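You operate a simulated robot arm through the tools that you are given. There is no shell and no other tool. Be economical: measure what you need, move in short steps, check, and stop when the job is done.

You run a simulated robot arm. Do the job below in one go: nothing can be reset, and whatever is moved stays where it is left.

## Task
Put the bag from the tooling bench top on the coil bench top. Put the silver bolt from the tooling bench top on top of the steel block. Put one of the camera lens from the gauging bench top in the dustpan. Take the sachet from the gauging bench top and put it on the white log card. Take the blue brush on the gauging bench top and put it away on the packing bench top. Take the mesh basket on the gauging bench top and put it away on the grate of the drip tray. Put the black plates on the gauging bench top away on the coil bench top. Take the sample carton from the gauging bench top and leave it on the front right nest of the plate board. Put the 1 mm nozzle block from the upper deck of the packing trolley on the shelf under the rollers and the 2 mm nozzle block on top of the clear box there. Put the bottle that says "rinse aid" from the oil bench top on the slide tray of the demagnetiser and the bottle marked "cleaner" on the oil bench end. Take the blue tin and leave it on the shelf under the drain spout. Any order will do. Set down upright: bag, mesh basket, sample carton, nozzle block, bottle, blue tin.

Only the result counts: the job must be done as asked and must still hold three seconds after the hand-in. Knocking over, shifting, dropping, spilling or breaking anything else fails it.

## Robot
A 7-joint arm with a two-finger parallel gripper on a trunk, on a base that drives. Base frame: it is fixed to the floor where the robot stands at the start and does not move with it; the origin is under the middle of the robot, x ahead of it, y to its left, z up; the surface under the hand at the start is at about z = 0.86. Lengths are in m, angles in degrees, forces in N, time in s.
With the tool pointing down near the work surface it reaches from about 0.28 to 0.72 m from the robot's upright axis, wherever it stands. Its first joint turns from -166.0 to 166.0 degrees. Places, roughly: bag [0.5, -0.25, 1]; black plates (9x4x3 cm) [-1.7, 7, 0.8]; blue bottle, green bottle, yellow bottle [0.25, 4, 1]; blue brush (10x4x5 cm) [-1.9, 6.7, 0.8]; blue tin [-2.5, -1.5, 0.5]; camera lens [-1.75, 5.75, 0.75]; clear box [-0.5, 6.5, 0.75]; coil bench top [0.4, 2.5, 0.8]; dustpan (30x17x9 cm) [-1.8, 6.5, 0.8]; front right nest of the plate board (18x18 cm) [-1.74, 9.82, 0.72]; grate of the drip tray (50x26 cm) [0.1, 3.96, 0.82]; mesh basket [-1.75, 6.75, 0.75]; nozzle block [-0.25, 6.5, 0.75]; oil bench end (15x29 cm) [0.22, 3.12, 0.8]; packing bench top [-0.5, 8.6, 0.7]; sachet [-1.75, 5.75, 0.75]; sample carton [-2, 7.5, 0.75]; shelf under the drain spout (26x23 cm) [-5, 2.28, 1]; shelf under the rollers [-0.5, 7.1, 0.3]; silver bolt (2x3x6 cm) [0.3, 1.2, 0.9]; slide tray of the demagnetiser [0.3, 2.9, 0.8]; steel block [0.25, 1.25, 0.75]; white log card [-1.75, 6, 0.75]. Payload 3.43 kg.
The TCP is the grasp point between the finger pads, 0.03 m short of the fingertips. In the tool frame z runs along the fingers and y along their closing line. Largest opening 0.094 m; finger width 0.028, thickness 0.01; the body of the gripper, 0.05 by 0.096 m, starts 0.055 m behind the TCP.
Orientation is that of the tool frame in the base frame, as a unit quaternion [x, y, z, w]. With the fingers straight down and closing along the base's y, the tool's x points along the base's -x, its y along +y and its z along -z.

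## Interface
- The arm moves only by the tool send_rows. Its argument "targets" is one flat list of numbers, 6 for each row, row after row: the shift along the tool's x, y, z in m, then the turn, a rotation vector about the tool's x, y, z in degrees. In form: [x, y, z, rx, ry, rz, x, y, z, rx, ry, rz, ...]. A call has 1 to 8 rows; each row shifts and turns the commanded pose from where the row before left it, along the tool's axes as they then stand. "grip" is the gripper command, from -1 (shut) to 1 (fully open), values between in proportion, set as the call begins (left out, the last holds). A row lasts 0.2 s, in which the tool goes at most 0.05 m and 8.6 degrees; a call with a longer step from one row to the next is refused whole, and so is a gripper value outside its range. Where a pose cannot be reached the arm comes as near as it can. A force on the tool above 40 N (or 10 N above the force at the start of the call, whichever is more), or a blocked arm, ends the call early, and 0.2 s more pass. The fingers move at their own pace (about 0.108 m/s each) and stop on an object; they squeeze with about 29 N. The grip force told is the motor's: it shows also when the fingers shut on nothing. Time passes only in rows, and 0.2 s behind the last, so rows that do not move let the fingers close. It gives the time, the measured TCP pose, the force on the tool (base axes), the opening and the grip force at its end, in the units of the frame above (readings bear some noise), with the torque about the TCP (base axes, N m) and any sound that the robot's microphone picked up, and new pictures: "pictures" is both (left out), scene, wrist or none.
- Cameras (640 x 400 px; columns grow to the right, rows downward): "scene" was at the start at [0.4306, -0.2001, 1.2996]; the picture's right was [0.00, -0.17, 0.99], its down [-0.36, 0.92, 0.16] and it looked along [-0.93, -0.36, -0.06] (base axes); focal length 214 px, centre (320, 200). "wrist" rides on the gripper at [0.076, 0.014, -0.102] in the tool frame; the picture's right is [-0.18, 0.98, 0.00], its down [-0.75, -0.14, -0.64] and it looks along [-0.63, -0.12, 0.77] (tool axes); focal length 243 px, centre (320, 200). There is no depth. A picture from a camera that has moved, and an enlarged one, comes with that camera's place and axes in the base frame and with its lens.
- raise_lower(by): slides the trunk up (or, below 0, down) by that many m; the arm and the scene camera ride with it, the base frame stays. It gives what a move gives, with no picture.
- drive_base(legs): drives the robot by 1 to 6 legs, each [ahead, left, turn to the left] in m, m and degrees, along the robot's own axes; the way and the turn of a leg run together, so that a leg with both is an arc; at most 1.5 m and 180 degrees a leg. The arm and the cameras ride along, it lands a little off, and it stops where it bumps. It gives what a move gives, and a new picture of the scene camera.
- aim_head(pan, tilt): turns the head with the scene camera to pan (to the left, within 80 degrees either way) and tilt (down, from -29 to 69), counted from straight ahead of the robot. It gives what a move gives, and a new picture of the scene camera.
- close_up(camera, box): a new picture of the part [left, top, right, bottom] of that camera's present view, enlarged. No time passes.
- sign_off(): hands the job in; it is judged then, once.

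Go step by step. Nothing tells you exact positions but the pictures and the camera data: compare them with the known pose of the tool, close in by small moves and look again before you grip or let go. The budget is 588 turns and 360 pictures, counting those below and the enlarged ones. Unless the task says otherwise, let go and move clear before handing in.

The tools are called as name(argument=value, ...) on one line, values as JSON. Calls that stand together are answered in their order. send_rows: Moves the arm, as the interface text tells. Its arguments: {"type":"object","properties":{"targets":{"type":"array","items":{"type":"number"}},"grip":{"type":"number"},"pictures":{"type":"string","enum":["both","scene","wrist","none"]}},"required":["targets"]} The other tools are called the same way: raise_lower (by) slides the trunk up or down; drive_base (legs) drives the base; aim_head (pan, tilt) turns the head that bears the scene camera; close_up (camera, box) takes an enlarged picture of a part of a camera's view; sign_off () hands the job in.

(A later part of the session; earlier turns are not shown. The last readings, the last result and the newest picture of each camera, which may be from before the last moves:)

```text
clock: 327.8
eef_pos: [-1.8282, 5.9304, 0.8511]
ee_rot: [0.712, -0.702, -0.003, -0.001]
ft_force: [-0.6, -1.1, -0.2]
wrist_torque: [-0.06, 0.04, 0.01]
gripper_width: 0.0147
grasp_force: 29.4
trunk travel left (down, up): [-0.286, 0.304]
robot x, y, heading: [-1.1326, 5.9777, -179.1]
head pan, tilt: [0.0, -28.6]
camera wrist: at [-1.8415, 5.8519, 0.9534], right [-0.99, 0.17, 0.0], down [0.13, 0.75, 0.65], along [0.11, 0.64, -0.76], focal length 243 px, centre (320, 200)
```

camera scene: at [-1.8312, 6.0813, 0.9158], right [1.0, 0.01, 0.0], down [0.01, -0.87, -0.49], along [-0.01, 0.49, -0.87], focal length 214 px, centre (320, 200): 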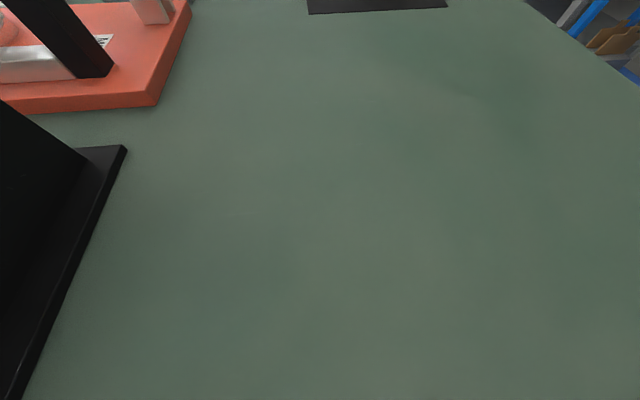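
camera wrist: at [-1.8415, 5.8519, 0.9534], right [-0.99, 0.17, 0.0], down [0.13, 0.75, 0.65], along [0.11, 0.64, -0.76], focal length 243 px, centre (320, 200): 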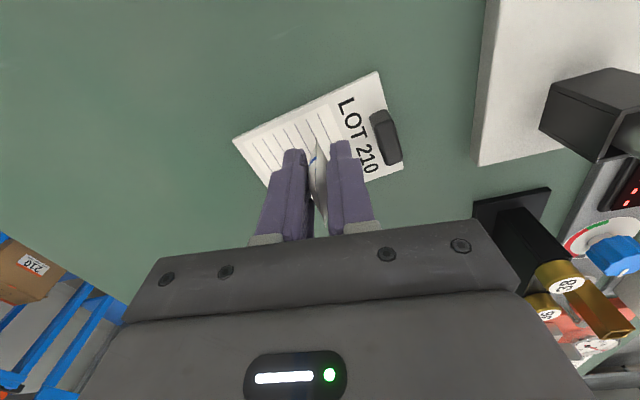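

Now centred on the card. I'll lower with the trunk until contact.

raise_lower(by=-0.007)

raise_lower(by=-0.004)

```text
clock: 328.4
eef_pos: [-1.8277, 5.9306, 0.8437]
ee_rot: [0.712, -0.703, -0.004, -0.002]
ft_force: [-1.0, 0.5, -1.1]
wrist_torque: [-0.02, -0.01, -0.01]
gripper_width: 0.015
grasp_force: 28.6
trunk travel left (down, up): [-0.279, 0.311]
robot x, y, heading: [-1.1298, 5.9787, -179.0]
head pan, tilt: [0.0, -28.6]
```

```text
clock: 328.9
eef_pos: [-1.8289, 5.9291, 0.8394]
ee_rot: [0.712, -0.702, -0.003, -0.001]
ft_force: [0.8, 0.7, 3.0]
wrist_torque: [0.01, 0.02, 0.0]
gripper_width: 0.0148
grasp_force: 29.6
trunk travel left (down, up): [-0.275, 0.315]
robot x, y, heading: [-1.1318, 5.9784, -179.1]
head pan, tilt: [0.0, -28.6]
```

Contact with the card. I'll open partway, which is enough to release, and rise.

send_rows(targets=[0, 0, 0, 0, 0, 0, 0, 0, 0, 0, 0, 0, 0, 0, 0, 0, 0, 0], grip=0.2, pictures="none")

raise_lower(by=0.15)

send_rows(targets=[0, 0, 0, 0, 0, 0], grip=1, pictures="wrist")

```text
clock: 329.7
eef_pos: [-1.8273, 5.9308, 0.8396]
ee_rot: [0.713, -0.701, -0.003, -0.002]
ft_force: [-0.4, -0.2, 0.5]
wrist_torque: [-0.01, -0.01, 0.01]
gripper_width: 0.0565
grasp_force: 0.0
trunk travel left (down, up): [-0.275, 0.315]
robot x, y, heading: [-1.1335, 5.977, -179.0]
head pan, tilt: [0.0, -28.6]
```

```text
clock: 331.4
eef_pos: [-1.8278, 5.9302, 0.9886]
ee_rot: [0.712, -0.702, -0.003, -0.002]
ft_force: [-0.2, -0.6, -0.4]
wrist_torque: [0.0, 0.03, 0.0]
gripper_width: 0.0565
grasp_force: 0.1
trunk travel left (down, up): [-0.425, 0.165]
robot x, y, heading: [-1.1334, 5.9811, -178.9]
head pan, tilt: [0.0, -28.6]
```

```text
clock: 331.8
eef_pos: [-1.8274, 5.9296, 0.9894]
ee_rot: [0.712, -0.702, -0.003, -0.001]
ft_force: [0.5, 0.0, 1.5]
wrist_torque: [-0.01, 0.01, 0.01]
gripper_width: 0.0942
grasp_force: 0.1
trunk travel left (down, up): [-0.425, 0.165]
robot x, y, heading: [-1.1337, 5.974, -178.9]
head pan, tilt: [0.0, -28.6]
camera wrist: at [-1.8415, 5.8519, 1.0924], right [-0.99, 0.17, 0.0], down [0.13, 0.75, 0.65], along [0.11, 0.64, -0.76], focal length 243 px, centre (320, 200)
```

wrist: 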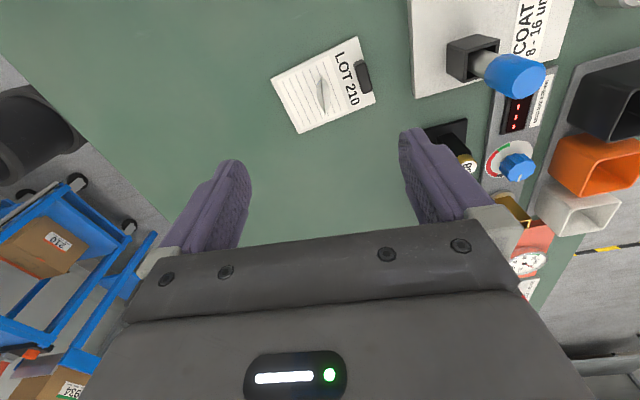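

The sachet stands on the log card. Now I'll restore the tool and go along to the blue brush and the mesh basket.

send_rows(targets=[0, 0, -0.02, 0, 0, -8.18, 0, 0, -0.02, 0, 0, -8.18, 0, 0, -0.02, 0, 0, -8.18, 0, 0, -0.02, 0, 0, -8.18, 0, 0, -0.02, 0, 0, -8.18, 0, 0, -0.02, 0, 0, -8.18, 0, 0, -0.02, 0, 0, -8.18, 0, 0, -0.02, 0, 0, -8.18], pictures="none")

send_rows(targets=[0, 0, 0, 0, 0, -8.18, 0, 0, 0, 0, 0, -8.18, 0, 0, 0, 0, 0, -8.18, 0.045, 0, 0, 0, 0, 0, 0.045, 0, 0, 0, 0, 0, 0.045, 0, 0, 0, 0, 0, 0.045, 0, 0, 0, 0, 0], pictures="none")

drive_base(legs=[[0, -0.85, 0]])

send_rows(targets=[0, 0, 0, 0, 0, 0], pictures="wrist")

```text
clock: 333.6
eef_pos: [-1.8584, 5.9262, 1.143]
ee_rot: [0.979, -0.205, -0.001, -0.004]
ft_force: [-0.7, -0.1, 0.6]
wrist_torque: [0.0, 0.0, 0.03]
gripper_width: 0.0939
grasp_force: 0.1
out of reach, approached as far as the arm can: row 1, 2, 3, 4, 5, 6, 8
trunk travel left (down, up): [-0.425, 0.165]
robot x, y, heading: [-1.1324, 5.9745, -178.9]
head pan, tilt: [0.0, -28.6]
```

```text
clock: 335.2
eef_pos: [-1.8586, 5.9258, 1.1441]
ee_rot: [1.0, 0.007, -0.001, -0.003]
ft_force: [0.9, 0.6, -0.8]
wrist_torque: [0.03, 0.01, 0.02]
gripper_width: 0.0938
grasp_force: 0.1
out of reach, approached as far as the arm can: row 4, 5, 6, 7
trunk travel left (down, up): [-0.425, 0.165]
robot x, y, heading: [-1.1282, 5.9755, -178.9]
head pan, tilt: [0.0, -28.6]
```

```text
clock: 339.8
eef_pos: [-1.8795, 6.7688, 1.1433]
ee_rot: [1.0, 0.013, -0.001, -0.004]
ft_force: [-0.3, 1.6, -0.8]
wrist_torque: [-0.05, 0.01, -0.02]
gripper_width: 0.0941
grasp_force: 0.1
trunk travel left (down, up): [-0.425, 0.165]
robot x, y, heading: [-1.1556, 6.8258, -178.1]
head pan, tilt: [0.0, -28.6]
camera scene: at [-2.0302, 6.7656, 1.2077], right [-0.03, 1.0, 0.01], down [0.88, 0.03, -0.48], along [-0.48, -0.01, -0.88], focal length 214 px, centre (320, 200)
```

scene: 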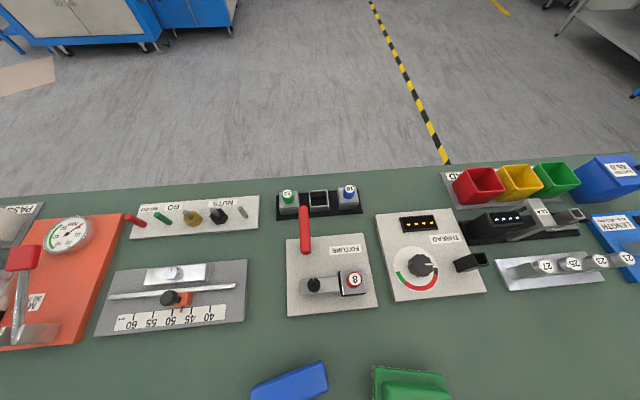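

```text
clock: 340.2
eef_pos: [-1.8809, 6.7679, 1.143]
ee_rot: [1.0, 0.013, -0.001, -0.004]
ft_force: [0.2, 0.3, 1.1]
wrist_torque: [0.01, -0.01, 0.01]
gripper_width: 0.094
grasp_force: 0.0
trunk travel left (down, up): [-0.425, 0.165]
robot x, y, heading: [-1.1537, 6.8297, -178.2]
head pan, tilt: [0.0, -28.6]
camera wrist: at [-1.8035, 6.7544, 1.2462], right [-0.16, -0.99, -0.01], down [-0.76, 0.12, 0.64], along [-0.64, 0.11, -0.77], focal length 243 px, centre (320, 200)
```

wrist: 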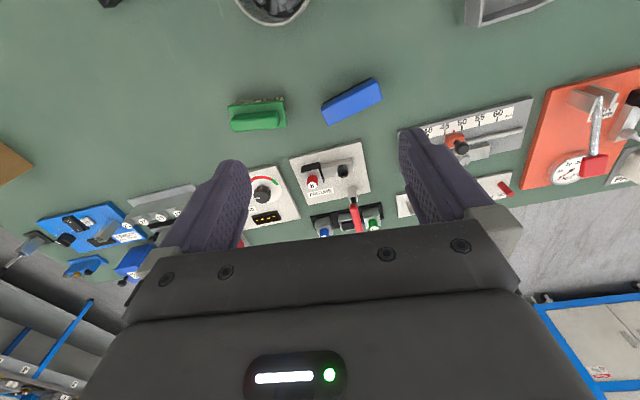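

The blue brush is at (-1.947, 6.73), angled about 15°. The arm is overstretched, so I'll draw it in first.

send_rows(targets=[0.04, 0, 0, 0, 0, 0, 0.04, 0, 0, 0, 0, 0, 0.04, 0, 0, 0, 0, 0, 0.04, 0, 0, 0, 0, 0], pictures="none")

```text
clock: 341.2
eef_pos: [-1.8796, 6.7677, 1.1437]
ee_rot: [1.0, 0.014, -0.001, -0.003]
ft_force: [0.3, -0.2, 0.1]
wrist_torque: [0.05, 0.03, -0.02]
gripper_width: 0.0942
grasp_force: 0.1
out of reach, approached as far as the arm can: row 1, 2, 3, 4
trunk travel left (down, up): [-0.425, 0.165]
robot x, y, heading: [-1.1544, 6.8306, -178.2]
head pan, tilt: [0.0, -28.6]
```

send_rows(targets=[0, 0, -0.04, 0, 0, 0, 0, 0, -0.04, 0, 0, 0], pictures="none")

```text
clock: 341.8
eef_pos: [-1.8819, 6.7693, 1.2221]
ee_rot: [1.0, 0.014, 0.0, -0.003]
ft_force: [-0.6, 0.3, 1.4]
wrist_torque: [0.0, -0.01, -0.02]
gripper_width: 0.0939
grasp_force: 0.0
trunk travel left (down, up): [-0.425, 0.165]
robot x, y, heading: [-1.1553, 6.8311, -177.8]
head pan, tilt: [0.0, -28.6]
```

send_rows(targets=[0.04, 0, 0, 0, 0, 0, 0.04, 0, 0, 0, 0, 0, 0.04, 0, 0, 0, 0, 0, 0.04, 0, 0, 0, 0, 0, 0.04, 0, 0, 0, 0, 0], pictures="none")

```text
clock: 343.0
eef_pos: [-1.8831, 6.767, 1.2239]
ee_rot: [1.0, 0.013, 0.0, -0.004]
ft_force: [1.2, 0.0, 0.1]
wrist_torque: [-0.01, -0.05, -0.02]
gripper_width: 0.0942
grasp_force: 0.2
out of reach, approached as far as the arm can: row 1, 2, 3, 4, 5
trunk travel left (down, up): [-0.425, 0.165]
robot x, y, heading: [-1.1513, 6.8277, -178.0]
head pan, tilt: [0.0, -28.6]
```

send_rows(targets=[0, 0, 0, 0, 0, 8, 0, 0, 0, 0, 0, 8, 0, 0, 0, 0, 0, 8, 0.04, 0, 0, 0, 0, 0, 0.04, 0, 0, 0, 0, 0], pictures="none")

```text
clock: 344.2
eef_pos: [-1.8775, 6.7268, 1.2222]
ee_rot: [0.981, -0.195, 0.0, -0.004]
ft_force: [0.2, 0.4, 0.4]
wrist_torque: [0.05, -0.02, -0.01]
gripper_width: 0.094
grasp_force: 0.1
out of reach, approached as far as the arm can: row 4, 5
trunk travel left (down, up): [-0.425, 0.165]
robot x, y, heading: [-1.1563, 6.832, -178.1]
head pan, tilt: [0.0, -28.6]
```

The wrist is at its bend limit at this height above the shoulder. I'll lower the arm relative to the trunk and try again.

send_rows(targets=[0, 0, 0.045, 0, 0, 0, 0, 0, 0.045, 0, 0, 0, 0, 0, 0.045, 0, 0, 0, 0, 0, 0, 0, 0, -8, 0, 0, 0, 0, 0, -8, 0, 0, 0, 0, 0, -8, 0.03, 0, 0, 0, 0, 0, 0.03, 0, 0, 0, 0, 0], pictures="none")

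```text
clock: 346.0
eef_pos: [-1.8646, 6.7217, 1.0769]
ee_rot: [1.0, 0.014, 0.001, -0.002]
ft_force: [-0.4, 0.3, 0.0]
wrist_torque: [-0.02, -0.01, 0.02]
gripper_width: 0.0941
grasp_force: 0.0
out of reach, approached as far as the arm can: row 3, 7, 8
trunk travel left (down, up): [-0.425, 0.165]
robot x, y, heading: [-1.1532, 6.8309, -177.7]
head pan, tilt: [0.0, -28.6]
```

send_rows(targets=[0, 0.03, 0, 0, 0, 0, 0, 0.03, 0, 0, 0, 0, 0, 0, 0.03, 0, 0, 0, 0, 0, 0.03, 0, 0, 0], pictures="none")

```text
clock: 347.0
eef_pos: [-1.8417, 6.6685, 1.0227]
ee_rot: [1.0, 0.014, -0.001, -0.003]
ft_force: [-0.3, -0.1, -0.3]
wrist_torque: [-0.01, 0.02, 0.02]
gripper_width: 0.0939
grasp_force: 0.1
out of reach, approached as far as the arm can: row 2, 3, 4
trunk travel left (down, up): [-0.425, 0.165]
robot x, y, heading: [-1.1544, 6.8293, -178.0]
head pan, tilt: [0.0, -28.6]
```

send_rows(targets=[0.03, 0, 0.035, 0, 0, 0, 0.03, 0, 0.035, 0, 0, 0, 0.03, 0, -0.03, 0, 0, 0, 0.03, 0, -0.03, 0, 0, 0], pictures="none")

```text
clock: 348.0
eef_pos: [-1.8169, 6.6475, 0.9689]
ee_rot: [1.0, 0.015, 0.0, -0.004]
ft_force: [0.2, 0.1, -0.2]
wrist_torque: [0.02, 0.01, -0.04]
gripper_width: 0.094
grasp_force: 0.1
out of reach, approached as far as the arm can: row 1, 2, 3, 4
trunk travel left (down, up): [-0.425, 0.165]
robot x, y, heading: [-1.1549, 6.8255, -178.0]
head pan, tilt: [0.0, -28.6]
```

send_rows(targets=[0, 0, 0, 0, -8, 0, 0, 0, 0, 0, -8, 0, 0, 0, 0, 0, -8, 0, 0, 0, 0, 0, -8, 0, 0, 0, 0, 0, -8, 0], pictures="none")

```text
clock: 349.2
eef_pos: [-1.8975, 6.623, 0.9299]
ee_rot: [0.946, 0.014, -0.323, 0.001]
ft_force: [0.2, 0.5, -0.3]
wrist_torque: [-0.03, 0.02, 0.02]
gripper_width: 0.0943
grasp_force: 0.1
out of reach, approached as far as the arm can: row 1, 2, 3, 4, 5
trunk travel left (down, up): [-0.425, 0.165]
robot x, y, heading: [-1.1545, 6.833, -177.8]
head pan, tilt: [0.0, -28.6]
```

send_rows(targets=[0, 0, -0.05, 0, 0, 0, 0, 0, -0.05, 0, 0, 0, 0, 0, -0.05, 0, 0, 0, 0, 0, -0.05, 0, 0, 0, 0, 0, -0.05, 0, 0, 0, 0, 0, -0.05, 0, 0, 0], pictures="none")

```text
clock: 350.6
eef_pos: [-1.9254, 6.534, 1.0698]
ee_rot: [0.94, 0.014, -0.342, 0.001]
ft_force: [-0.1, 0.4, -0.4]
wrist_torque: [0.03, 0.02, 0.05]
gripper_width: 0.0939
grasp_force: 0.0
out of reach, approached as far as the arm can: row 1, 2, 3, 4, 5, 6
trunk travel left (down, up): [-0.425, 0.165]
robot x, y, heading: [-1.153, 6.8285, -178.1]
head pan, tilt: [0.0, -28.6]
```

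send_rows(targets=[0, 0, 0, 0, 8, 0, 0, 0, 0, 0, 8, 0, 0, 0, 0, 0, 8, 0, 0, 0, 0, 0, 8, 0, 0, 0, 0, 0, 8, 0, 0, 0, 0, 0, 8, 0], pictures="none")

send_rows(targets=[0.01, 0, 0, 0, 0, 0, 0.01, 0, 0, 0, 0, 0, 0.01, 0, 0, 0, 0, 0, 0.01, 0, 0, 0, 0, 0, 0.01, 0, 0, 0, 0, 0, 0.01, 0, 0, 0, 0, 0], pictures="none")

```text
clock: 352.0
eef_pos: [-1.8011, 6.6053, 1.0583]
ee_rot: [0.997, 0.014, 0.071, -0.004]
ft_force: [0.2, -0.1, 0.5]
wrist_torque: [-0.01, 0.02, 0.01]
gripper_width: 0.094
grasp_force: 0.0
out of reach, approached as far as the arm can: row 1, 2, 3, 4, 5, 6
trunk travel left (down, up): [-0.425, 0.165]
robot x, y, heading: [-1.1538, 6.8279, -177.9]
head pan, tilt: [0.0, -28.6]
```

```text
clock: 353.4
eef_pos: [-1.795, 6.5881, 1.0533]
ee_rot: [0.997, 0.014, 0.07, -0.004]
ft_force: [0.6, 0.7, 0.4]
wrist_torque: [0.02, -0.01, -0.01]
gripper_width: 0.0939
grasp_force: 0.2
out of reach, approached as far as the arm can: row 1, 2, 3, 4, 5, 6
trunk travel left (down, up): [-0.425, 0.165]
robot x, y, heading: [-1.1514, 6.8289, -178.2]
head pan, tilt: [0.0, -28.6]
```

send_rows(targets=[0, -0.045, 0, 0, 0, 0, 0, -0.045, 0, 0, 0, 0, 0, -0.045, 0, 0, 0, 0, 0, -0.045, 0, 0, 0, 0, 0, -0.045, 0, 0, 0, 0, 0, -0.045, 0, 0, 0, 0], pictures="none")

send_rows(targets=[0.045, 0, 0, 0, 0, 0, 0.045, 0, 0, 0, 0, 0, 0.045, 0, 0, 0, 0, 0], pictures="none")

```text
clock: 354.8
eef_pos: [-1.8396, 6.8499, 1.0466]
ee_rot: [0.998, 0.013, 0.068, -0.004]
ft_force: [-0.1, 0.2, -0.2]
wrist_torque: [-0.05, -0.02, -0.01]
gripper_width: 0.0943
grasp_force: 0.2
out of reach, approached as far as the arm can: row 1, 2, 3, 4, 5
trunk travel left (down, up): [-0.425, 0.165]
robot x, y, heading: [-1.1569, 6.8278, -178.2]
head pan, tilt: [0.0, -28.6]
```

```text
clock: 355.6
eef_pos: [-1.8339, 6.8533, 1.0424]
ee_rot: [0.997, 0.013, 0.07, -0.004]
ft_force: [0.6, 0.0, -0.2]
wrist_torque: [-0.01, -0.02, 0.01]
gripper_width: 0.0943
grasp_force: 0.2
out of reach, approached as far as the arm can: row 1, 2, 3
trunk travel left (down, up): [-0.425, 0.165]
robot x, y, heading: [-1.1524, 6.8277, -178.0]
head pan, tilt: [0.0, -28.6]
```

The elbow seems locked straight. I'll raise the trunk for room and command the natural elbow-bend motion: down, inward, and tilting inward together.

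raise_lower(by=0.16)

send_rows(targets=[0.02, 0, 0.035, 0, 7, 0, 0.02, 0, 0.035, 0, 7, 0, 0.02, 0, 0.035, 0, 7, 0], pictures="none")

```text
clock: 357.4
eef_pos: [-1.8355, 6.8528, 1.2008]
ee_rot: [0.997, 0.013, 0.07, -0.004]
ft_force: [-0.1, -0.1, 0.5]
wrist_torque: [-0.01, 0.05, -0.02]
gripper_width: 0.0941
grasp_force: 0.1
trunk travel left (down, up): [-0.585, 0.005]
robot x, y, heading: [-1.156, 6.8249, -178.0]
head pan, tilt: [0.0, -28.6]
```

```text
clock: 358.2
eef_pos: [-1.7322, 6.858, 1.1224]
ee_rot: [0.968, 0.013, 0.251, -0.007]
ft_force: [-1.4, -0.3, -0.5]
wrist_torque: [0.02, 0.01, -0.01]
gripper_width: 0.0938
grasp_force: 0.0
out of reach, approached as far as the arm can: row 1, 2, 3
trunk travel left (down, up): [-0.585, 0.005]
robot x, y, heading: [-1.1565, 6.8274, -178.2]
head pan, tilt: [0.0, -28.6]
```

send_rows(targets=[0.02, 0, 0.035, 0, 5, 0, 0.02, 0, 0.035, 0, 5, 0, 0.04, 0, 0, 0, 0, 0, 0.04, 0, 0, 0, 0, 0], pictures="wrist")

```text
clock: 359.2
eef_pos: [-1.6795, 6.8635, 1.0988]
ee_rot: [0.942, 0.012, 0.335, -0.008]
ft_force: [-0.4, -0.3, -0.6]
wrist_torque: [0.0, -0.02, -0.01]
gripper_width: 0.0939
grasp_force: 0.2
out of reach, approached as far as the arm can: row 2, 3, 4
trunk travel left (down, up): [-0.585, 0.005]
robot x, y, heading: [-1.1554, 6.8288, -178.0]
head pan, tilt: [0.0, -28.6]
camera wrist: at [-1.6849, 6.8479, 1.2265], right [-0.12, -0.99, -0.12], down [-0.99, 0.11, 0.02], along [-0.01, 0.12, -0.99], focal length 243 px, centre (320, 200)
```

wrist: 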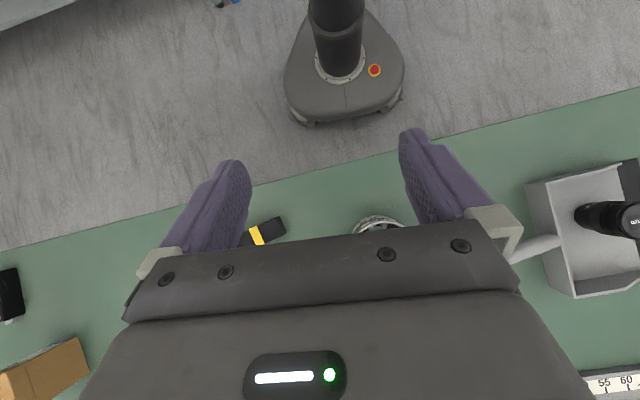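

aim_head(pan=60, tilt=65)

```text
clock: 360.9
eef_pos: [-1.6789, 6.8651, 1.0994]
ee_rot: [0.942, 0.012, 0.335, -0.008]
ft_force: [0.4, -0.1, -0.8]
wrist_torque: [0.01, 0.0, 0.0]
gripper_width: 0.0941
grasp_force: 0.1
trunk travel left (down, up): [-0.585, 0.005]
robot x, y, heading: [-1.1508, 6.8303, -178.0]
head pan, tilt: [60.0, 65.0]
camera scene: at [-1.7519, 6.8106, 1.1678], right [0.53, 0.52, -0.67], down [0.02, 0.78, 0.62], along [0.85, -0.35, 0.4], focal length 214 px, centre (320, 200)
```

scene: 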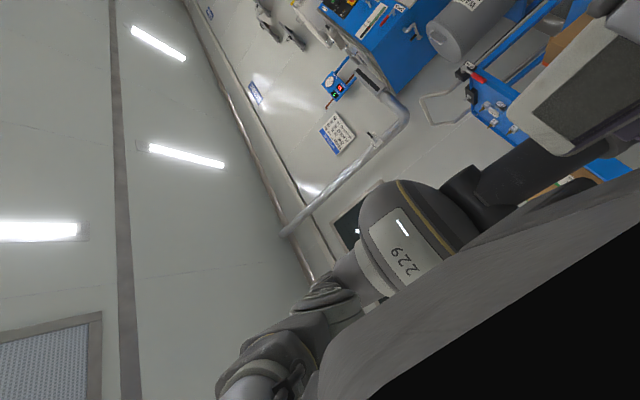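

The upper arm is standing high, so I'm working too low relative to the shoulder. I'll lower the trunk while raising the arm back toward its starting posture, tilting back as I go.

aim_head(pan=0, tilt=-29)

send_rows(targets=[-0.03, 0, -0.035, 0, 0, 0, -0.03, 0, -0.035, 0, 0, 0, -0.03, 0, -0.035, 0, 0, 0, -0.03, 0, -0.035, 0, 0, 0], pictures="none")

```text
clock: 362.6
eef_pos: [-1.6789, 6.8642, 1.0997]
ee_rot: [0.942, 0.012, 0.334, -0.008]
ft_force: [0.4, 1.0, 0.2]
wrist_torque: [0.02, 0.02, -0.01]
gripper_width: 0.094
grasp_force: 0.0
trunk travel left (down, up): [-0.585, 0.005]
robot x, y, heading: [-1.1545, 6.8294, -177.9]
head pan, tilt: [0.0, -28.6]
camera scene: at [-1.8358, 6.8616, 1.0539], right [-0.03, 1.0, 0.01], down [0.98, 0.03, 0.18], along [0.18, 0.01, -0.98], focal length 214 px, centre (320, 200)
```

scene: 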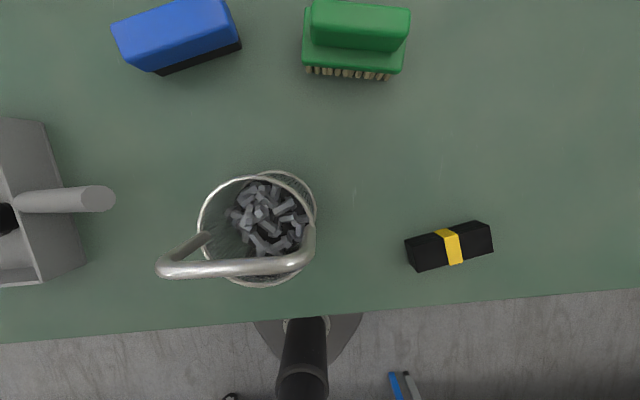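

```text
clock: 363.6
eef_pos: [-1.7114, 6.8557, 1.1623]
ee_rot: [0.943, 0.011, 0.334, -0.007]
ft_force: [0.0, 0.3, 0.9]
wrist_torque: [0.02, 0.0, -0.01]
gripper_width: 0.0937
grasp_force: 0.0
out of reach, approached as far as the arm can: row 1, 2, 3, 4
trunk travel left (down, up): [-0.585, 0.005]
robot x, y, heading: [-1.1532, 6.8308, -177.9]
head pan, tilt: [0.0, -28.6]
```

send_rows(targets=[0, 0, 0, 0, -6, 0, 0, 0, 0, 0, -6, 0], pictures="none")

send_rows(targets=[0, 0.03, 0, 0, 0, 0, 0, 0.03, 0, 0, 0, 0], pictures="none")

send_rows(targets=[0, -0.03, 0, 0, 0, 0, 0, -0.03, 0, 0, 0, 0], pictures="none")

send_rows(targets=[0, 0, 0, 0, 0, 6, 0, 0, 0, 0, 0, 6], pictures="none")

send_rows(targets=[-0.02, 0, -0.023, 0, 0, 0, -0.02, 0, -0.023, 0, 0, 0], pictures="none")

```text
clock: 364.2
eef_pos: [-1.7476, 6.8571, 1.1466]
ee_rot: [0.972, 0.013, 0.234, -0.006]
ft_force: [-1.2, 0.5, 0.5]
wrist_torque: [-0.02, 0.01, 0.0]
gripper_width: 0.094
grasp_force: 0.1
out of reach, approached as far as the arm can: row 1, 2
trunk travel left (down, up): [-0.585, 0.005]
robot x, y, heading: [-1.1552, 6.8295, -178.2]
head pan, tilt: [0.0, -28.6]
```

```text
clock: 364.8
eef_pos: [-1.7475, 6.7972, 1.146]
ee_rot: [0.972, 0.013, 0.234, -0.006]
ft_force: [0.0, 0.4, -0.3]
wrist_torque: [0.0, 0.04, 0.0]
gripper_width: 0.0942
grasp_force: 0.1
trunk travel left (down, up): [-0.585, 0.005]
robot x, y, heading: [-1.151, 6.83, -178.0]
head pan, tilt: [0.0, -28.6]
```

```text
clock: 365.4
eef_pos: [-1.7463, 6.8566, 1.1472]
ee_rot: [0.972, 0.012, 0.235, -0.006]
ft_force: [0.1, -0.7, -0.5]
wrist_torque: [0.0, 0.02, -0.03]
gripper_width: 0.0939
grasp_force: 0.1
trunk travel left (down, up): [-0.585, 0.005]
robot x, y, heading: [-1.1519, 6.8294, -178.1]
head pan, tilt: [0.0, -28.6]
```

```text
clock: 366.0
eef_pos: [-1.7468, 6.8562, 1.1454]
ee_rot: [0.968, -0.089, 0.232, -0.03]
ft_force: [0.3, 0.2, -0.2]
wrist_torque: [0.01, 0.02, 0.06]
gripper_width: 0.0939
grasp_force: 0.2
trunk travel left (down, up): [-0.585, 0.005]
robot x, y, heading: [-1.1525, 6.8284, -178.2]
head pan, tilt: [0.0, -28.6]
```

```text
clock: 366.6
eef_pos: [-1.7596, 6.8597, 1.1791]
ee_rot: [0.968, -0.089, 0.232, -0.032]
ft_force: [-0.5, 0.3, 0.2]
wrist_torque: [0.02, 0.0, 0.0]
gripper_width: 0.0941
grasp_force: 0.0
out of reach, approached as far as the arm can: row 1, 2
trunk travel left (down, up): [-0.585, 0.005]
robot x, y, heading: [-1.1525, 6.8287, -178.1]
head pan, tilt: [0.0, -28.6]
```

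send_rows(targets=[0, 0, 0, 0, -7, 0, 0, 0, 0, 0, -7, 0, 0, 0, 0, 0, -7, 0, 0, 0, 0, 0, -6, -6, 0, 0, 0, 0, 0, -6, 0, 0, -0.045, 0, 0, 0, 0, 0, -0.045, 0, 0, 0, 0, 0, -0.045, 0, 0, 0], pictures="none")

send_rows(targets=[0, 0, -0.045, 0, 0, 0, 0, 0, -0.045, 0, 0, 0, 0, 0, -0.045, 0, 0, 0, 0, 0, -0.045, 0, 0, 0, 0, 0, -0.045, 0, 0, 0], pictures="none")

send_rows(targets=[0.04, 0, 0, 0, 0, 0, 0.04, 0, 0, 0, 0, 0, 0.04, 0, 0, 0, 0, 0], pictures="none")

```text
clock: 368.4
eef_pos: [-1.7597, 6.8464, 1.3139]
ee_rot: [0.999, 0.026, 0.004, -0.048]
ft_force: [-1.4, 0.3, 0.7]
wrist_torque: [0.0, 0.03, -0.01]
gripper_width: 0.0939
grasp_force: 0.0
trunk travel left (down, up): [-0.585, 0.005]
robot x, y, heading: [-1.1577, 6.8298, -178.0]
head pan, tilt: [0.0, -28.6]
```

```text
clock: 369.6
eef_pos: [-1.7596, 6.8242, 1.5367]
ee_rot: [0.999, 0.025, 0.005, -0.048]
ft_force: [0.0, 0.4, 0.4]
wrist_torque: [0.0, 0.02, -0.02]
gripper_width: 0.0939
grasp_force: 0.0
trunk travel left (down, up): [-0.585, 0.005]
robot x, y, heading: [-1.1547, 6.8298, -177.9]
head pan, tilt: [0.0, -28.6]
```

```text
clock: 370.4
eef_pos: [-1.6379, 6.8316, 1.5382]
ee_rot: [0.999, 0.026, 0.002, -0.047]
ft_force: [0.5, -1.0, -0.9]
wrist_torque: [0.02, 0.05, 0.02]
gripper_width: 0.0937
grasp_force: 0.0
trunk travel left (down, up): [-0.585, 0.005]
robot x, y, heading: [-1.1556, 6.8265, -178.3]
head pan, tilt: [0.0, -28.6]
```

The arm is free again: passing through the high posture unlocked the elbow. I'll fix the small roll error and lower the trunk.

send_rows(targets=[0, 0, 0, -5.4, 0, 0], pictures="none")

raise_lower(by=-0.35)

drive_base(legs=[[0.14, 0.05, -2]])

send_rows(targets=[0, 0, 0, 0, 0, 0], pictures="wrist")

```text
clock: 370.8
eef_pos: [-1.6414, 6.8329, 1.5387]
ee_rot: [1.0, 0.025, 0.004, 0.0]
ft_force: [0.0, 0.7, 0.0]
wrist_torque: [-0.01, -0.01, 0.01]
gripper_width: 0.0938
grasp_force: 0.1
trunk travel left (down, up): [-0.585, 0.005]
robot x, y, heading: [-1.1578, 6.8267, -178.0]
head pan, tilt: [0.0, -28.6]
```

```text
clock: 374.2
eef_pos: [-1.6411, 6.8301, 1.1881]
ee_rot: [1.0, 0.025, 0.006, -0.001]
ft_force: [-0.7, 0.0, -0.5]
wrist_torque: [0.02, 0.0, 0.01]
gripper_width: 0.0937
grasp_force: 0.1
trunk travel left (down, up): [-0.235, 0.355]
robot x, y, heading: [-1.149, 6.8261, -178.3]
head pan, tilt: [0.0, -28.6]
```

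```text
clock: 375.6
eef_pos: [-1.7832, 6.7988, 1.1868]
ee_rot: [1.0, 0.006, 0.005, -0.002]
ft_force: [0.0, 0.5, 0.0]
wrist_torque: [-0.01, -0.03, -0.03]
gripper_width: 0.0943
grasp_force: 0.1
trunk travel left (down, up): [-0.235, 0.355]
robot x, y, heading: [-1.2963, 6.7749, 179.7]
head pan, tilt: [0.0, -28.6]
camera scene: at [-1.9342, 6.7972, 1.2497], right [-0.01, 1.0, 0.0], down [0.88, 0.01, -0.47], along [-0.47, 0.0, -0.88], focal length 214 px, centre (320, 200)
```

scene: 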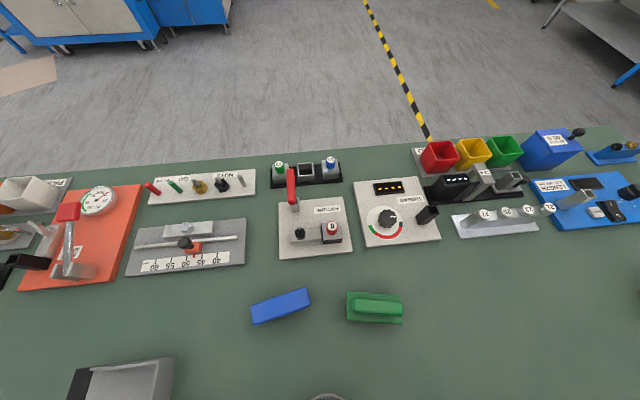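

```text
clock: 376.0
eef_pos: [-1.7832, 6.7986, 1.188]
ee_rot: [1.0, 0.006, 0.005, -0.001]
ft_force: [0.0, -0.7, -0.6]
wrist_torque: [-0.01, -0.02, 0.0]
gripper_width: 0.094
grasp_force: 0.0
trunk travel left (down, up): [-0.235, 0.355]
robot x, y, heading: [-1.2946, 6.7768, 179.6]
head pan, tilt: [0.0, -28.6]
camera wrist: at [-1.7073, 6.7829, 1.2912], right [-0.17, -0.98, 0.0], down [-0.76, 0.13, 0.63], along [-0.62, 0.11, -0.77], focal length 243 px, centre (320, 200)
```

wrist: 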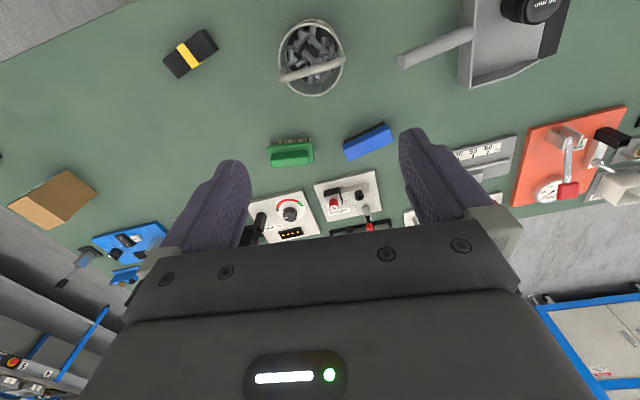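

The brush is at (-1.946, 6.731), its axis turned about 19.5°. I'll move over it and turn the tool to close across its width.

send_rows(targets=[-0.041, 0.017, 0, 0, 0, 0, -0.041, 0.017, 0, 0, 0, 0, -0.041, 0.017, 0, 0, 0, 0, -0.04, 0.017, 0, 0, 0, 0, 0, 0, 0.02, 0, 0, 7.8, 0, 0, 0.02, 0, 0, 7.8, 0, 0, 0.02, 0, 0, 7.8, 0, 0, 0.02, 0, 0, 7.8], pictures="none")

send_rows(targets=[0, 0, 0.02, 0, 0, 7.8, 0, 0, 0.02, 0, 0, 7.8, 0, 0, 0.02, 0, 0, 7.8, 0, 0, 0.02, 0, 0, 7.8, 0, 0, 0.02, 0, 0, 7.8], pictures="wrist")

```text
clock: 377.8
eef_pos: [-1.9448, 6.7281, 1.1071]
ee_rot: [0.965, -0.264, 0.004, -0.002]
ft_force: [0.2, -0.2, -0.2]
wrist_torque: [-0.02, 0.01, 0.0]
gripper_width: 0.0935
grasp_force: 0.0
trunk travel left (down, up): [-0.235, 0.355]
robot x, y, heading: [-1.2959, 6.7743, 179.8]
head pan, tilt: [0.0, -28.6]
```

```text
clock: 379.0
eef_pos: [-1.9433, 6.7273, 1.0042]
ee_rot: [0.821, -0.571, 0.004, -0.004]
ft_force: [-0.5, -0.1, 0.2]
wrist_torque: [0.01, -0.01, -0.02]
gripper_width: 0.0942
grasp_force: 0.1
trunk travel left (down, up): [-0.235, 0.355]
robot x, y, heading: [-1.2949, 6.7706, 179.9]
head pan, tilt: [0.0, -28.6]
camera wrist: at [-1.9307, 6.6499, 1.1078], right [-0.99, -0.17, -0.01], down [-0.14, 0.75, 0.64], along [-0.1, 0.63, -0.77], focal length 243 px, centre (320, 200)
```

wrist: 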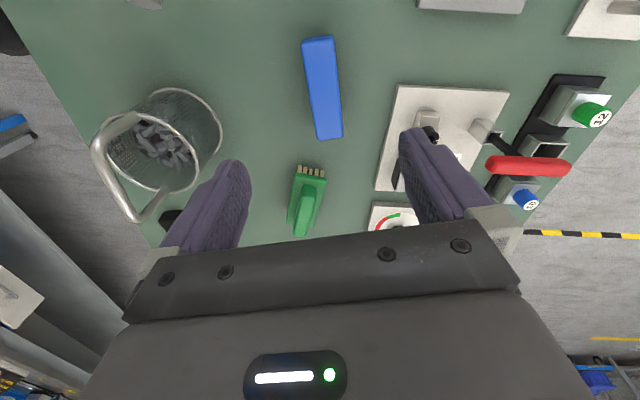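

Well aligned. I'll shift 8 mm and descend to grip.

send_rows(targets=[0.008, 0, 0.04, 0, 0, 0, 0, 0, 0.04, 0, 0, 0, 0, 0, 0.04, 0, 0, 0, 0, 0, 0.04, 0, 0, 0], pictures="wrist")

```text
clock: 380.0
eef_pos: [-1.9402, 6.7195, 0.8446]
ee_rot: [0.822, -0.57, 0.004, -0.003]
ft_force: [0.1, 0.2, 0.0]
wrist_torque: [0.02, -0.01, -0.02]
gripper_width: 0.094
grasp_force: 0.0
trunk travel left (down, up): [-0.235, 0.355]
robot x, y, heading: [-1.2943, 6.7776, 179.7]
head pan, tilt: [0.0, -28.6]
camera wrist: at [-1.9272, 6.6413, 0.9482], right [-0.99, -0.17, -0.01], down [-0.14, 0.75, 0.64], along [-0.1, 0.63, -0.77], focal length 243 px, centre (320, 200)
```

wrist: 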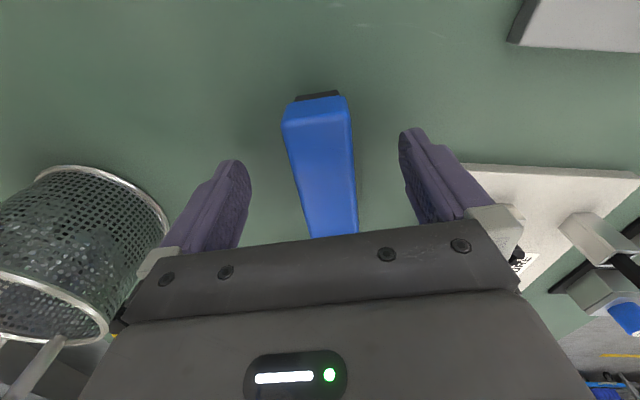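

send_rows(targets=[0, 0, 0, 0, 0, 0, 0, 0, 0, 0, 0, 0, 0, 0, 0, 0, 0, 0], grip=-1, pictures="none")

send_rows(targets=[0, 0, -0.02, 0, 0, 0, 0, 0, -0.04, 0, 0, 0, 0, 0, -0.045, 0, 0, 0, 0, 0, -0.045, 0, 0, 0, 0, 0, -0.045, 0, 0, 0, 0, 0, -0.045, 0, 0, 0], pictures="wrist")

```text
clock: 380.8
eef_pos: [-1.9394, 6.7186, 0.8453]
ee_rot: [0.822, -0.57, 0.003, -0.003]
ft_force: [0.5, -0.3, -0.3]
wrist_torque: [-0.02, -0.02, 0.03]
gripper_width: 0.0358
grasp_force: 28.7
trunk travel left (down, up): [-0.235, 0.355]
robot x, y, heading: [-1.2961, 6.7729, 179.6]
head pan, tilt: [0.0, -28.6]
```

```text
clock: 382.2
eef_pos: [-1.9383, 6.7191, 1.0871]
ee_rot: [0.822, -0.57, 0.004, -0.004]
ft_force: [-0.1, 0.1, -0.8]
wrist_torque: [-0.06, 0.01, -0.02]
gripper_width: 0.0358
grasp_force: 29.4
trunk travel left (down, up): [-0.235, 0.355]
robot x, y, heading: [-1.2991, 6.7776, 179.7]
head pan, tilt: [0.0, -28.6]
camera wrist: at [-1.9273, 6.6412, 1.1895], right [-0.99, -0.17, -0.01], down [-0.14, 0.75, 0.64], along [-0.1, 0.63, -0.77], focal length 243 px, centre (320, 200)
```

wrist: 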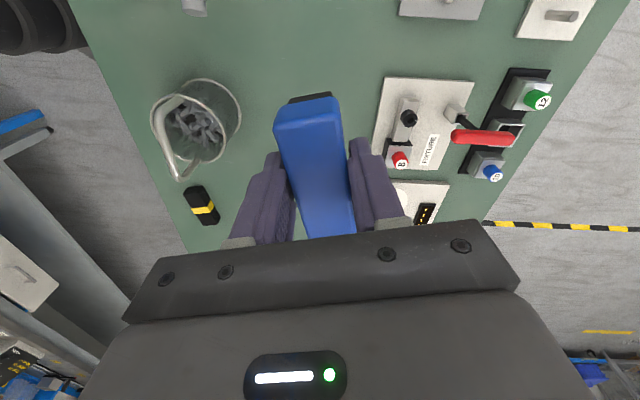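

The brush is held. I'll draw the arm in, back off, turn, and drive up the aisle toward the packing bench.

send_rows(targets=[0.014, -0.0375, 0, 0, 0, 0, 0.014, -0.0375, 0, 0, 0, 0, 0.014, -0.0375, 0, 0, 0, 0, 0.014, -0.0375, 0, 0, 0, 0, 0.014, -0.0375, -0.02, 0, 0, 0], pictures="none")

drive_base(legs=[[-0.25, 0, 0], [0, 0, -90], [0.8, 0, 0]])

```text
clock: 383.4
eef_pos: [-1.7375, 6.7208, 1.1095]
ee_rot: [0.822, -0.57, 0.003, -0.004]
ft_force: [0.3, 0.7, -1.4]
wrist_torque: [0.0, 0.02, -0.03]
gripper_width: 0.0355
grasp_force: 29.1
trunk travel left (down, up): [-0.235, 0.355]
robot x, y, heading: [-1.2985, 6.7724, 179.6]
head pan, tilt: [0.0, -28.6]
```

```text
clock: 392.9
eef_pos: [-1.0705, 8.0187, 1.1088]
ee_rot: [-0.166, 0.986, -0.005, 0.0]
ft_force: [0.3, 0.4, -0.6]
wrist_torque: [0.0, 0.02, -0.03]
gripper_width: 0.0359
grasp_force: 29.2
trunk travel left (down, up): [-0.235, 0.355]
robot x, y, heading: [-1.0233, 7.574, 88.5]
head pan, tilt: [0.0, -28.6]
camera scene: at [-0.9292, 8.0707, 1.1721], right [0.33, -0.94, 0.01], down [-0.83, -0.29, -0.48], along [0.45, 0.15, -0.88], focal length 214 px, centre (320, 200)
```

scene: 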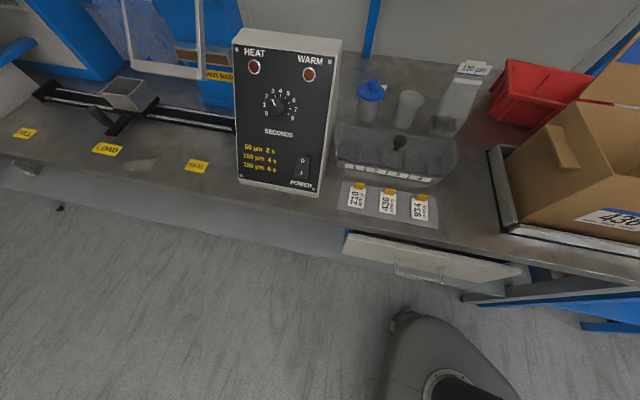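

The packing bench is on the right: heat sealer, sealing rail and labels. I'll go level with it, face it, and look for a clear spot.

drive_base(legs=[[0.95, 0, 0], [0, 0, -88]])

```text
clock: 401.6
eef_pos: [-0.5528, 8.5826, 1.1075]
ee_rot: [0.564, 0.826, -0.004, -0.003]
ft_force: [4.6, 18.7, 9.4]
wrist_torque: [0.51, -0.06, -0.12]
gripper_width: 0.0355
grasp_force: 28.8
trunk travel left (down, up): [-0.235, 0.355]
robot x, y, heading: [-0.9945, 8.5231, 0.4]
head pan, tilt: [0.0, -28.6]
camera scene: at [-0.4975, 8.445, 1.1725], right [-0.93, -0.36, 0.01], down [-0.32, 0.82, -0.48], along [0.17, -0.45, -0.88], focal length 214 px, centre (320, 200)
```

scene: 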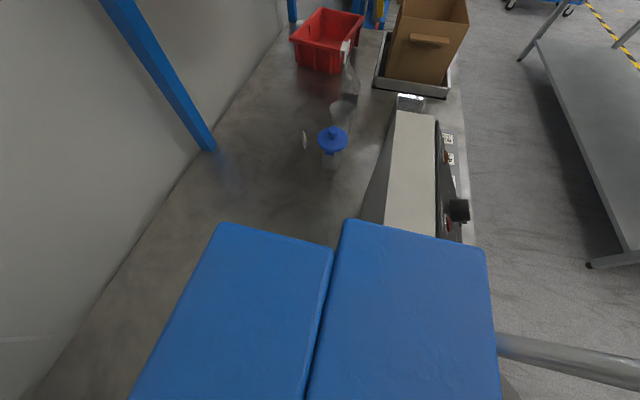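

The hand is touching something blue beneath it. I'll look with the wrist camera before moving.

close_up(camera="wrist", box=[0, 0, 640, 400])

```text
1.00 times, centred on (320, 200) of wrist (not enlarged: the box is as wide or as high as the picture)
camera zoom: at [-0.5656, 8.6585, 1.2111], right [0.98, 0.18, -0.01], down [0.15, -0.75, 0.64], along [0.11, -0.63, -0.77], focal length 243 px, centre (320, 200)
```

zoom: 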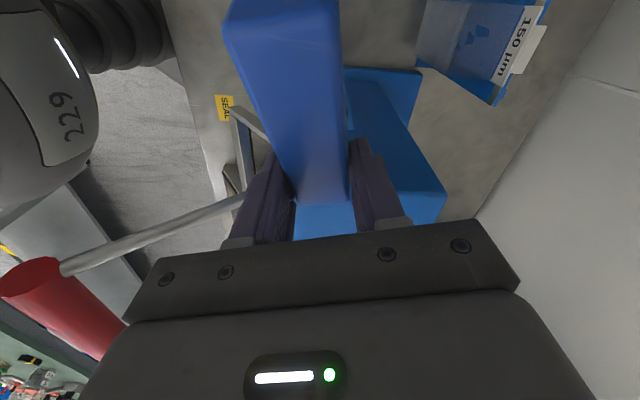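

The hand swept against the blue sealer press. I'll reverse a few degrees of turn, then raise well clear.

drive_base(legs=[[0, 0, 8]])

raise_lower(by=0.25)

drive_base(legs=[[-0.15, 0, 0]])

close_up(camera="wrist", box=[0, 0, 640, 400])

```text
clock: 402.6
eef_pos: [-0.5662, 8.6419, 1.1074]
ee_rot: [0.505, 0.863, -0.002, -0.003]
ft_force: [-0.6, 0.2, -0.9]
wrist_torque: [-0.06, -0.01, 0.04]
gripper_width: 0.0358
grasp_force: 29.0
trunk travel left (down, up): [-0.235, 0.355]
robot x, y, heading: [-0.9933, 8.519, 8.6]
head pan, tilt: [0.0, -28.6]
camera scene: at [-0.4914, 8.5133, 1.1724], right [-0.87, -0.49, 0.01], down [-0.43, 0.76, -0.48], along [0.23, -0.42, -0.88], focal length 214 px, centre (320, 200)
```

scene: 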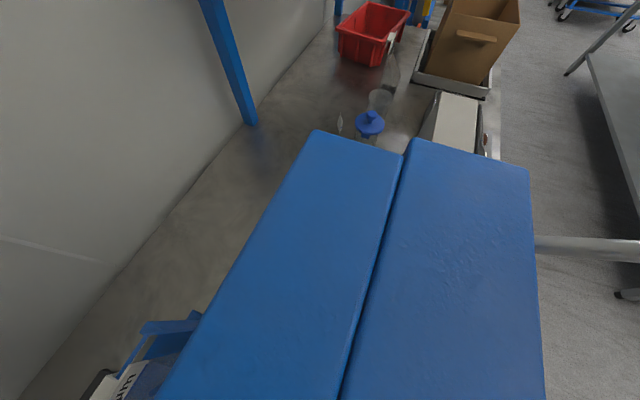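

```text
clock: 405.2
eef_pos: [-0.5651, 8.6441, 1.3582]
ee_rot: [0.505, 0.863, -0.004, -0.003]
ft_force: [-0.2, 0.2, -1.3]
wrist_torque: [-0.02, -0.01, 0.0]
gripper_width: 0.0355
grasp_force: 28.9
trunk travel left (down, up): [-0.485, 0.105]
robot x, y, heading: [-0.9952, 8.5197, 8.3]
head pan, tilt: [0.0, -28.6]
```

```text
clock: 406.6
eef_pos: [-0.7145, 8.62, 1.3597]
ee_rot: [0.506, 0.863, -0.003, -0.003]
ft_force: [-0.5, 0.2, -0.1]
wrist_torque: [-0.02, -0.04, -0.01]
gripper_width: 0.0355
grasp_force: 29.6
trunk travel left (down, up): [-0.485, 0.105]
robot x, y, heading: [-1.1432, 8.4965, 8.4]
head pan, tilt: [0.0, -28.6]
camera scene: at [-0.6411, 8.4902, 1.4231], right [-0.87, -0.49, 0.01], down [-0.43, 0.77, -0.48], along [0.23, -0.42, -0.88], focal length 214 px, centre (320, 200)
```

scene: 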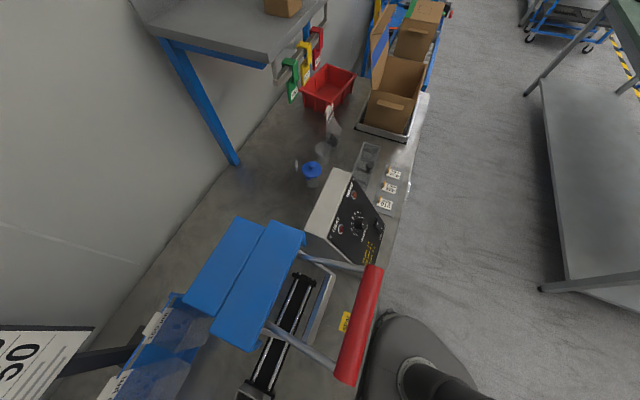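

```text
1.00 times, centred on (320, 200) of wrist (not enlarged: the box is as wide or as high as the picture)
camera zoom: at [-0.7385, 8.6921, 1.4621], right [0.95, 0.32, -0.01], down [0.25, -0.73, 0.64], along [0.2, -0.61, -0.77], focal length 243 px, centre (320, 200)
```

zoom: 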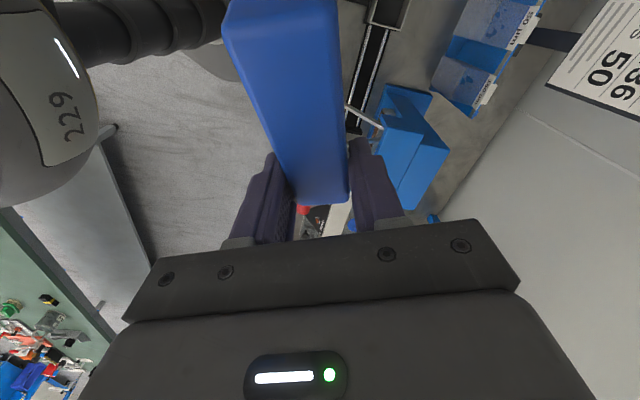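

The press looks undisturbed. I'll turn the tool back to face forward, to see the whole bench from a distance.

send_rows(targets=[0, 0, 0, 0, 0, -7.8, 0, 0, 0, 0, 0, -7.8, 0, 0, 0, 0, 0, -7.8, 0, 0, 0, 0, 0, -7.8, 0, 0, 0, 0, 0, -7.8, 0, 0, 0, 0, 0, -7.8, 0, 0, 0, 0, 0, -7.8, 0, 0, 0, 0, 0, -7.8], pictures="none")

send_rows(targets=[0, 0, 0, 0, 0, -7.8], pictures="scene")

```text
clock: 408.4
eef_pos: [-0.7122, 8.6199, 1.3584]
ee_rot: [-0.015, 1.0, -0.001, -0.005]
ft_force: [-0.2, -1.2, -0.5]
wrist_torque: [0.02, -0.04, 0.01]
gripper_width: 0.0358
grasp_force: 29.0
trunk travel left (down, up): [-0.485, 0.105]
robot x, y, heading: [-1.143, 8.5001, 8.0]
head pan, tilt: [0.0, -28.6]
```

```text
clock: 408.8
eef_pos: [-0.7127, 8.6198, 1.3585]
ee_rot: [-0.083, 0.997, -0.002, -0.004]
ft_force: [0.2, 0.4, -0.6]
wrist_torque: [-0.01, -0.02, -0.03]
gripper_width: 0.0354
grasp_force: 29.2
trunk travel left (down, up): [-0.485, 0.105]
robot x, y, heading: [-1.1453, 8.4981, 8.3]
head pan, tilt: [0.0, -28.6]
camera scene: at [-0.5639, 8.646, 1.4215], right [0.16, -0.99, 0.0], down [-0.87, -0.15, -0.47], along [0.47, 0.08, -0.88], focal length 214 px, centre (320, 200)
```

scene: 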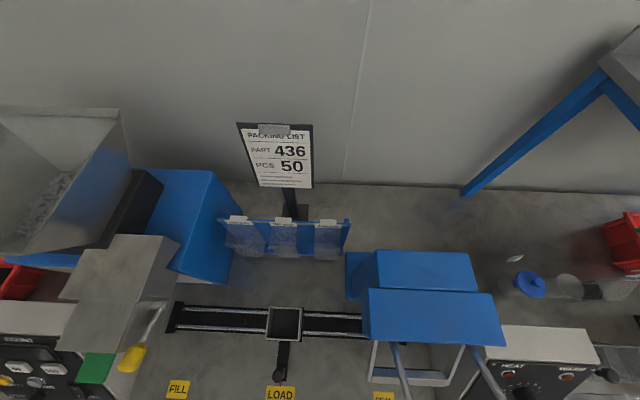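

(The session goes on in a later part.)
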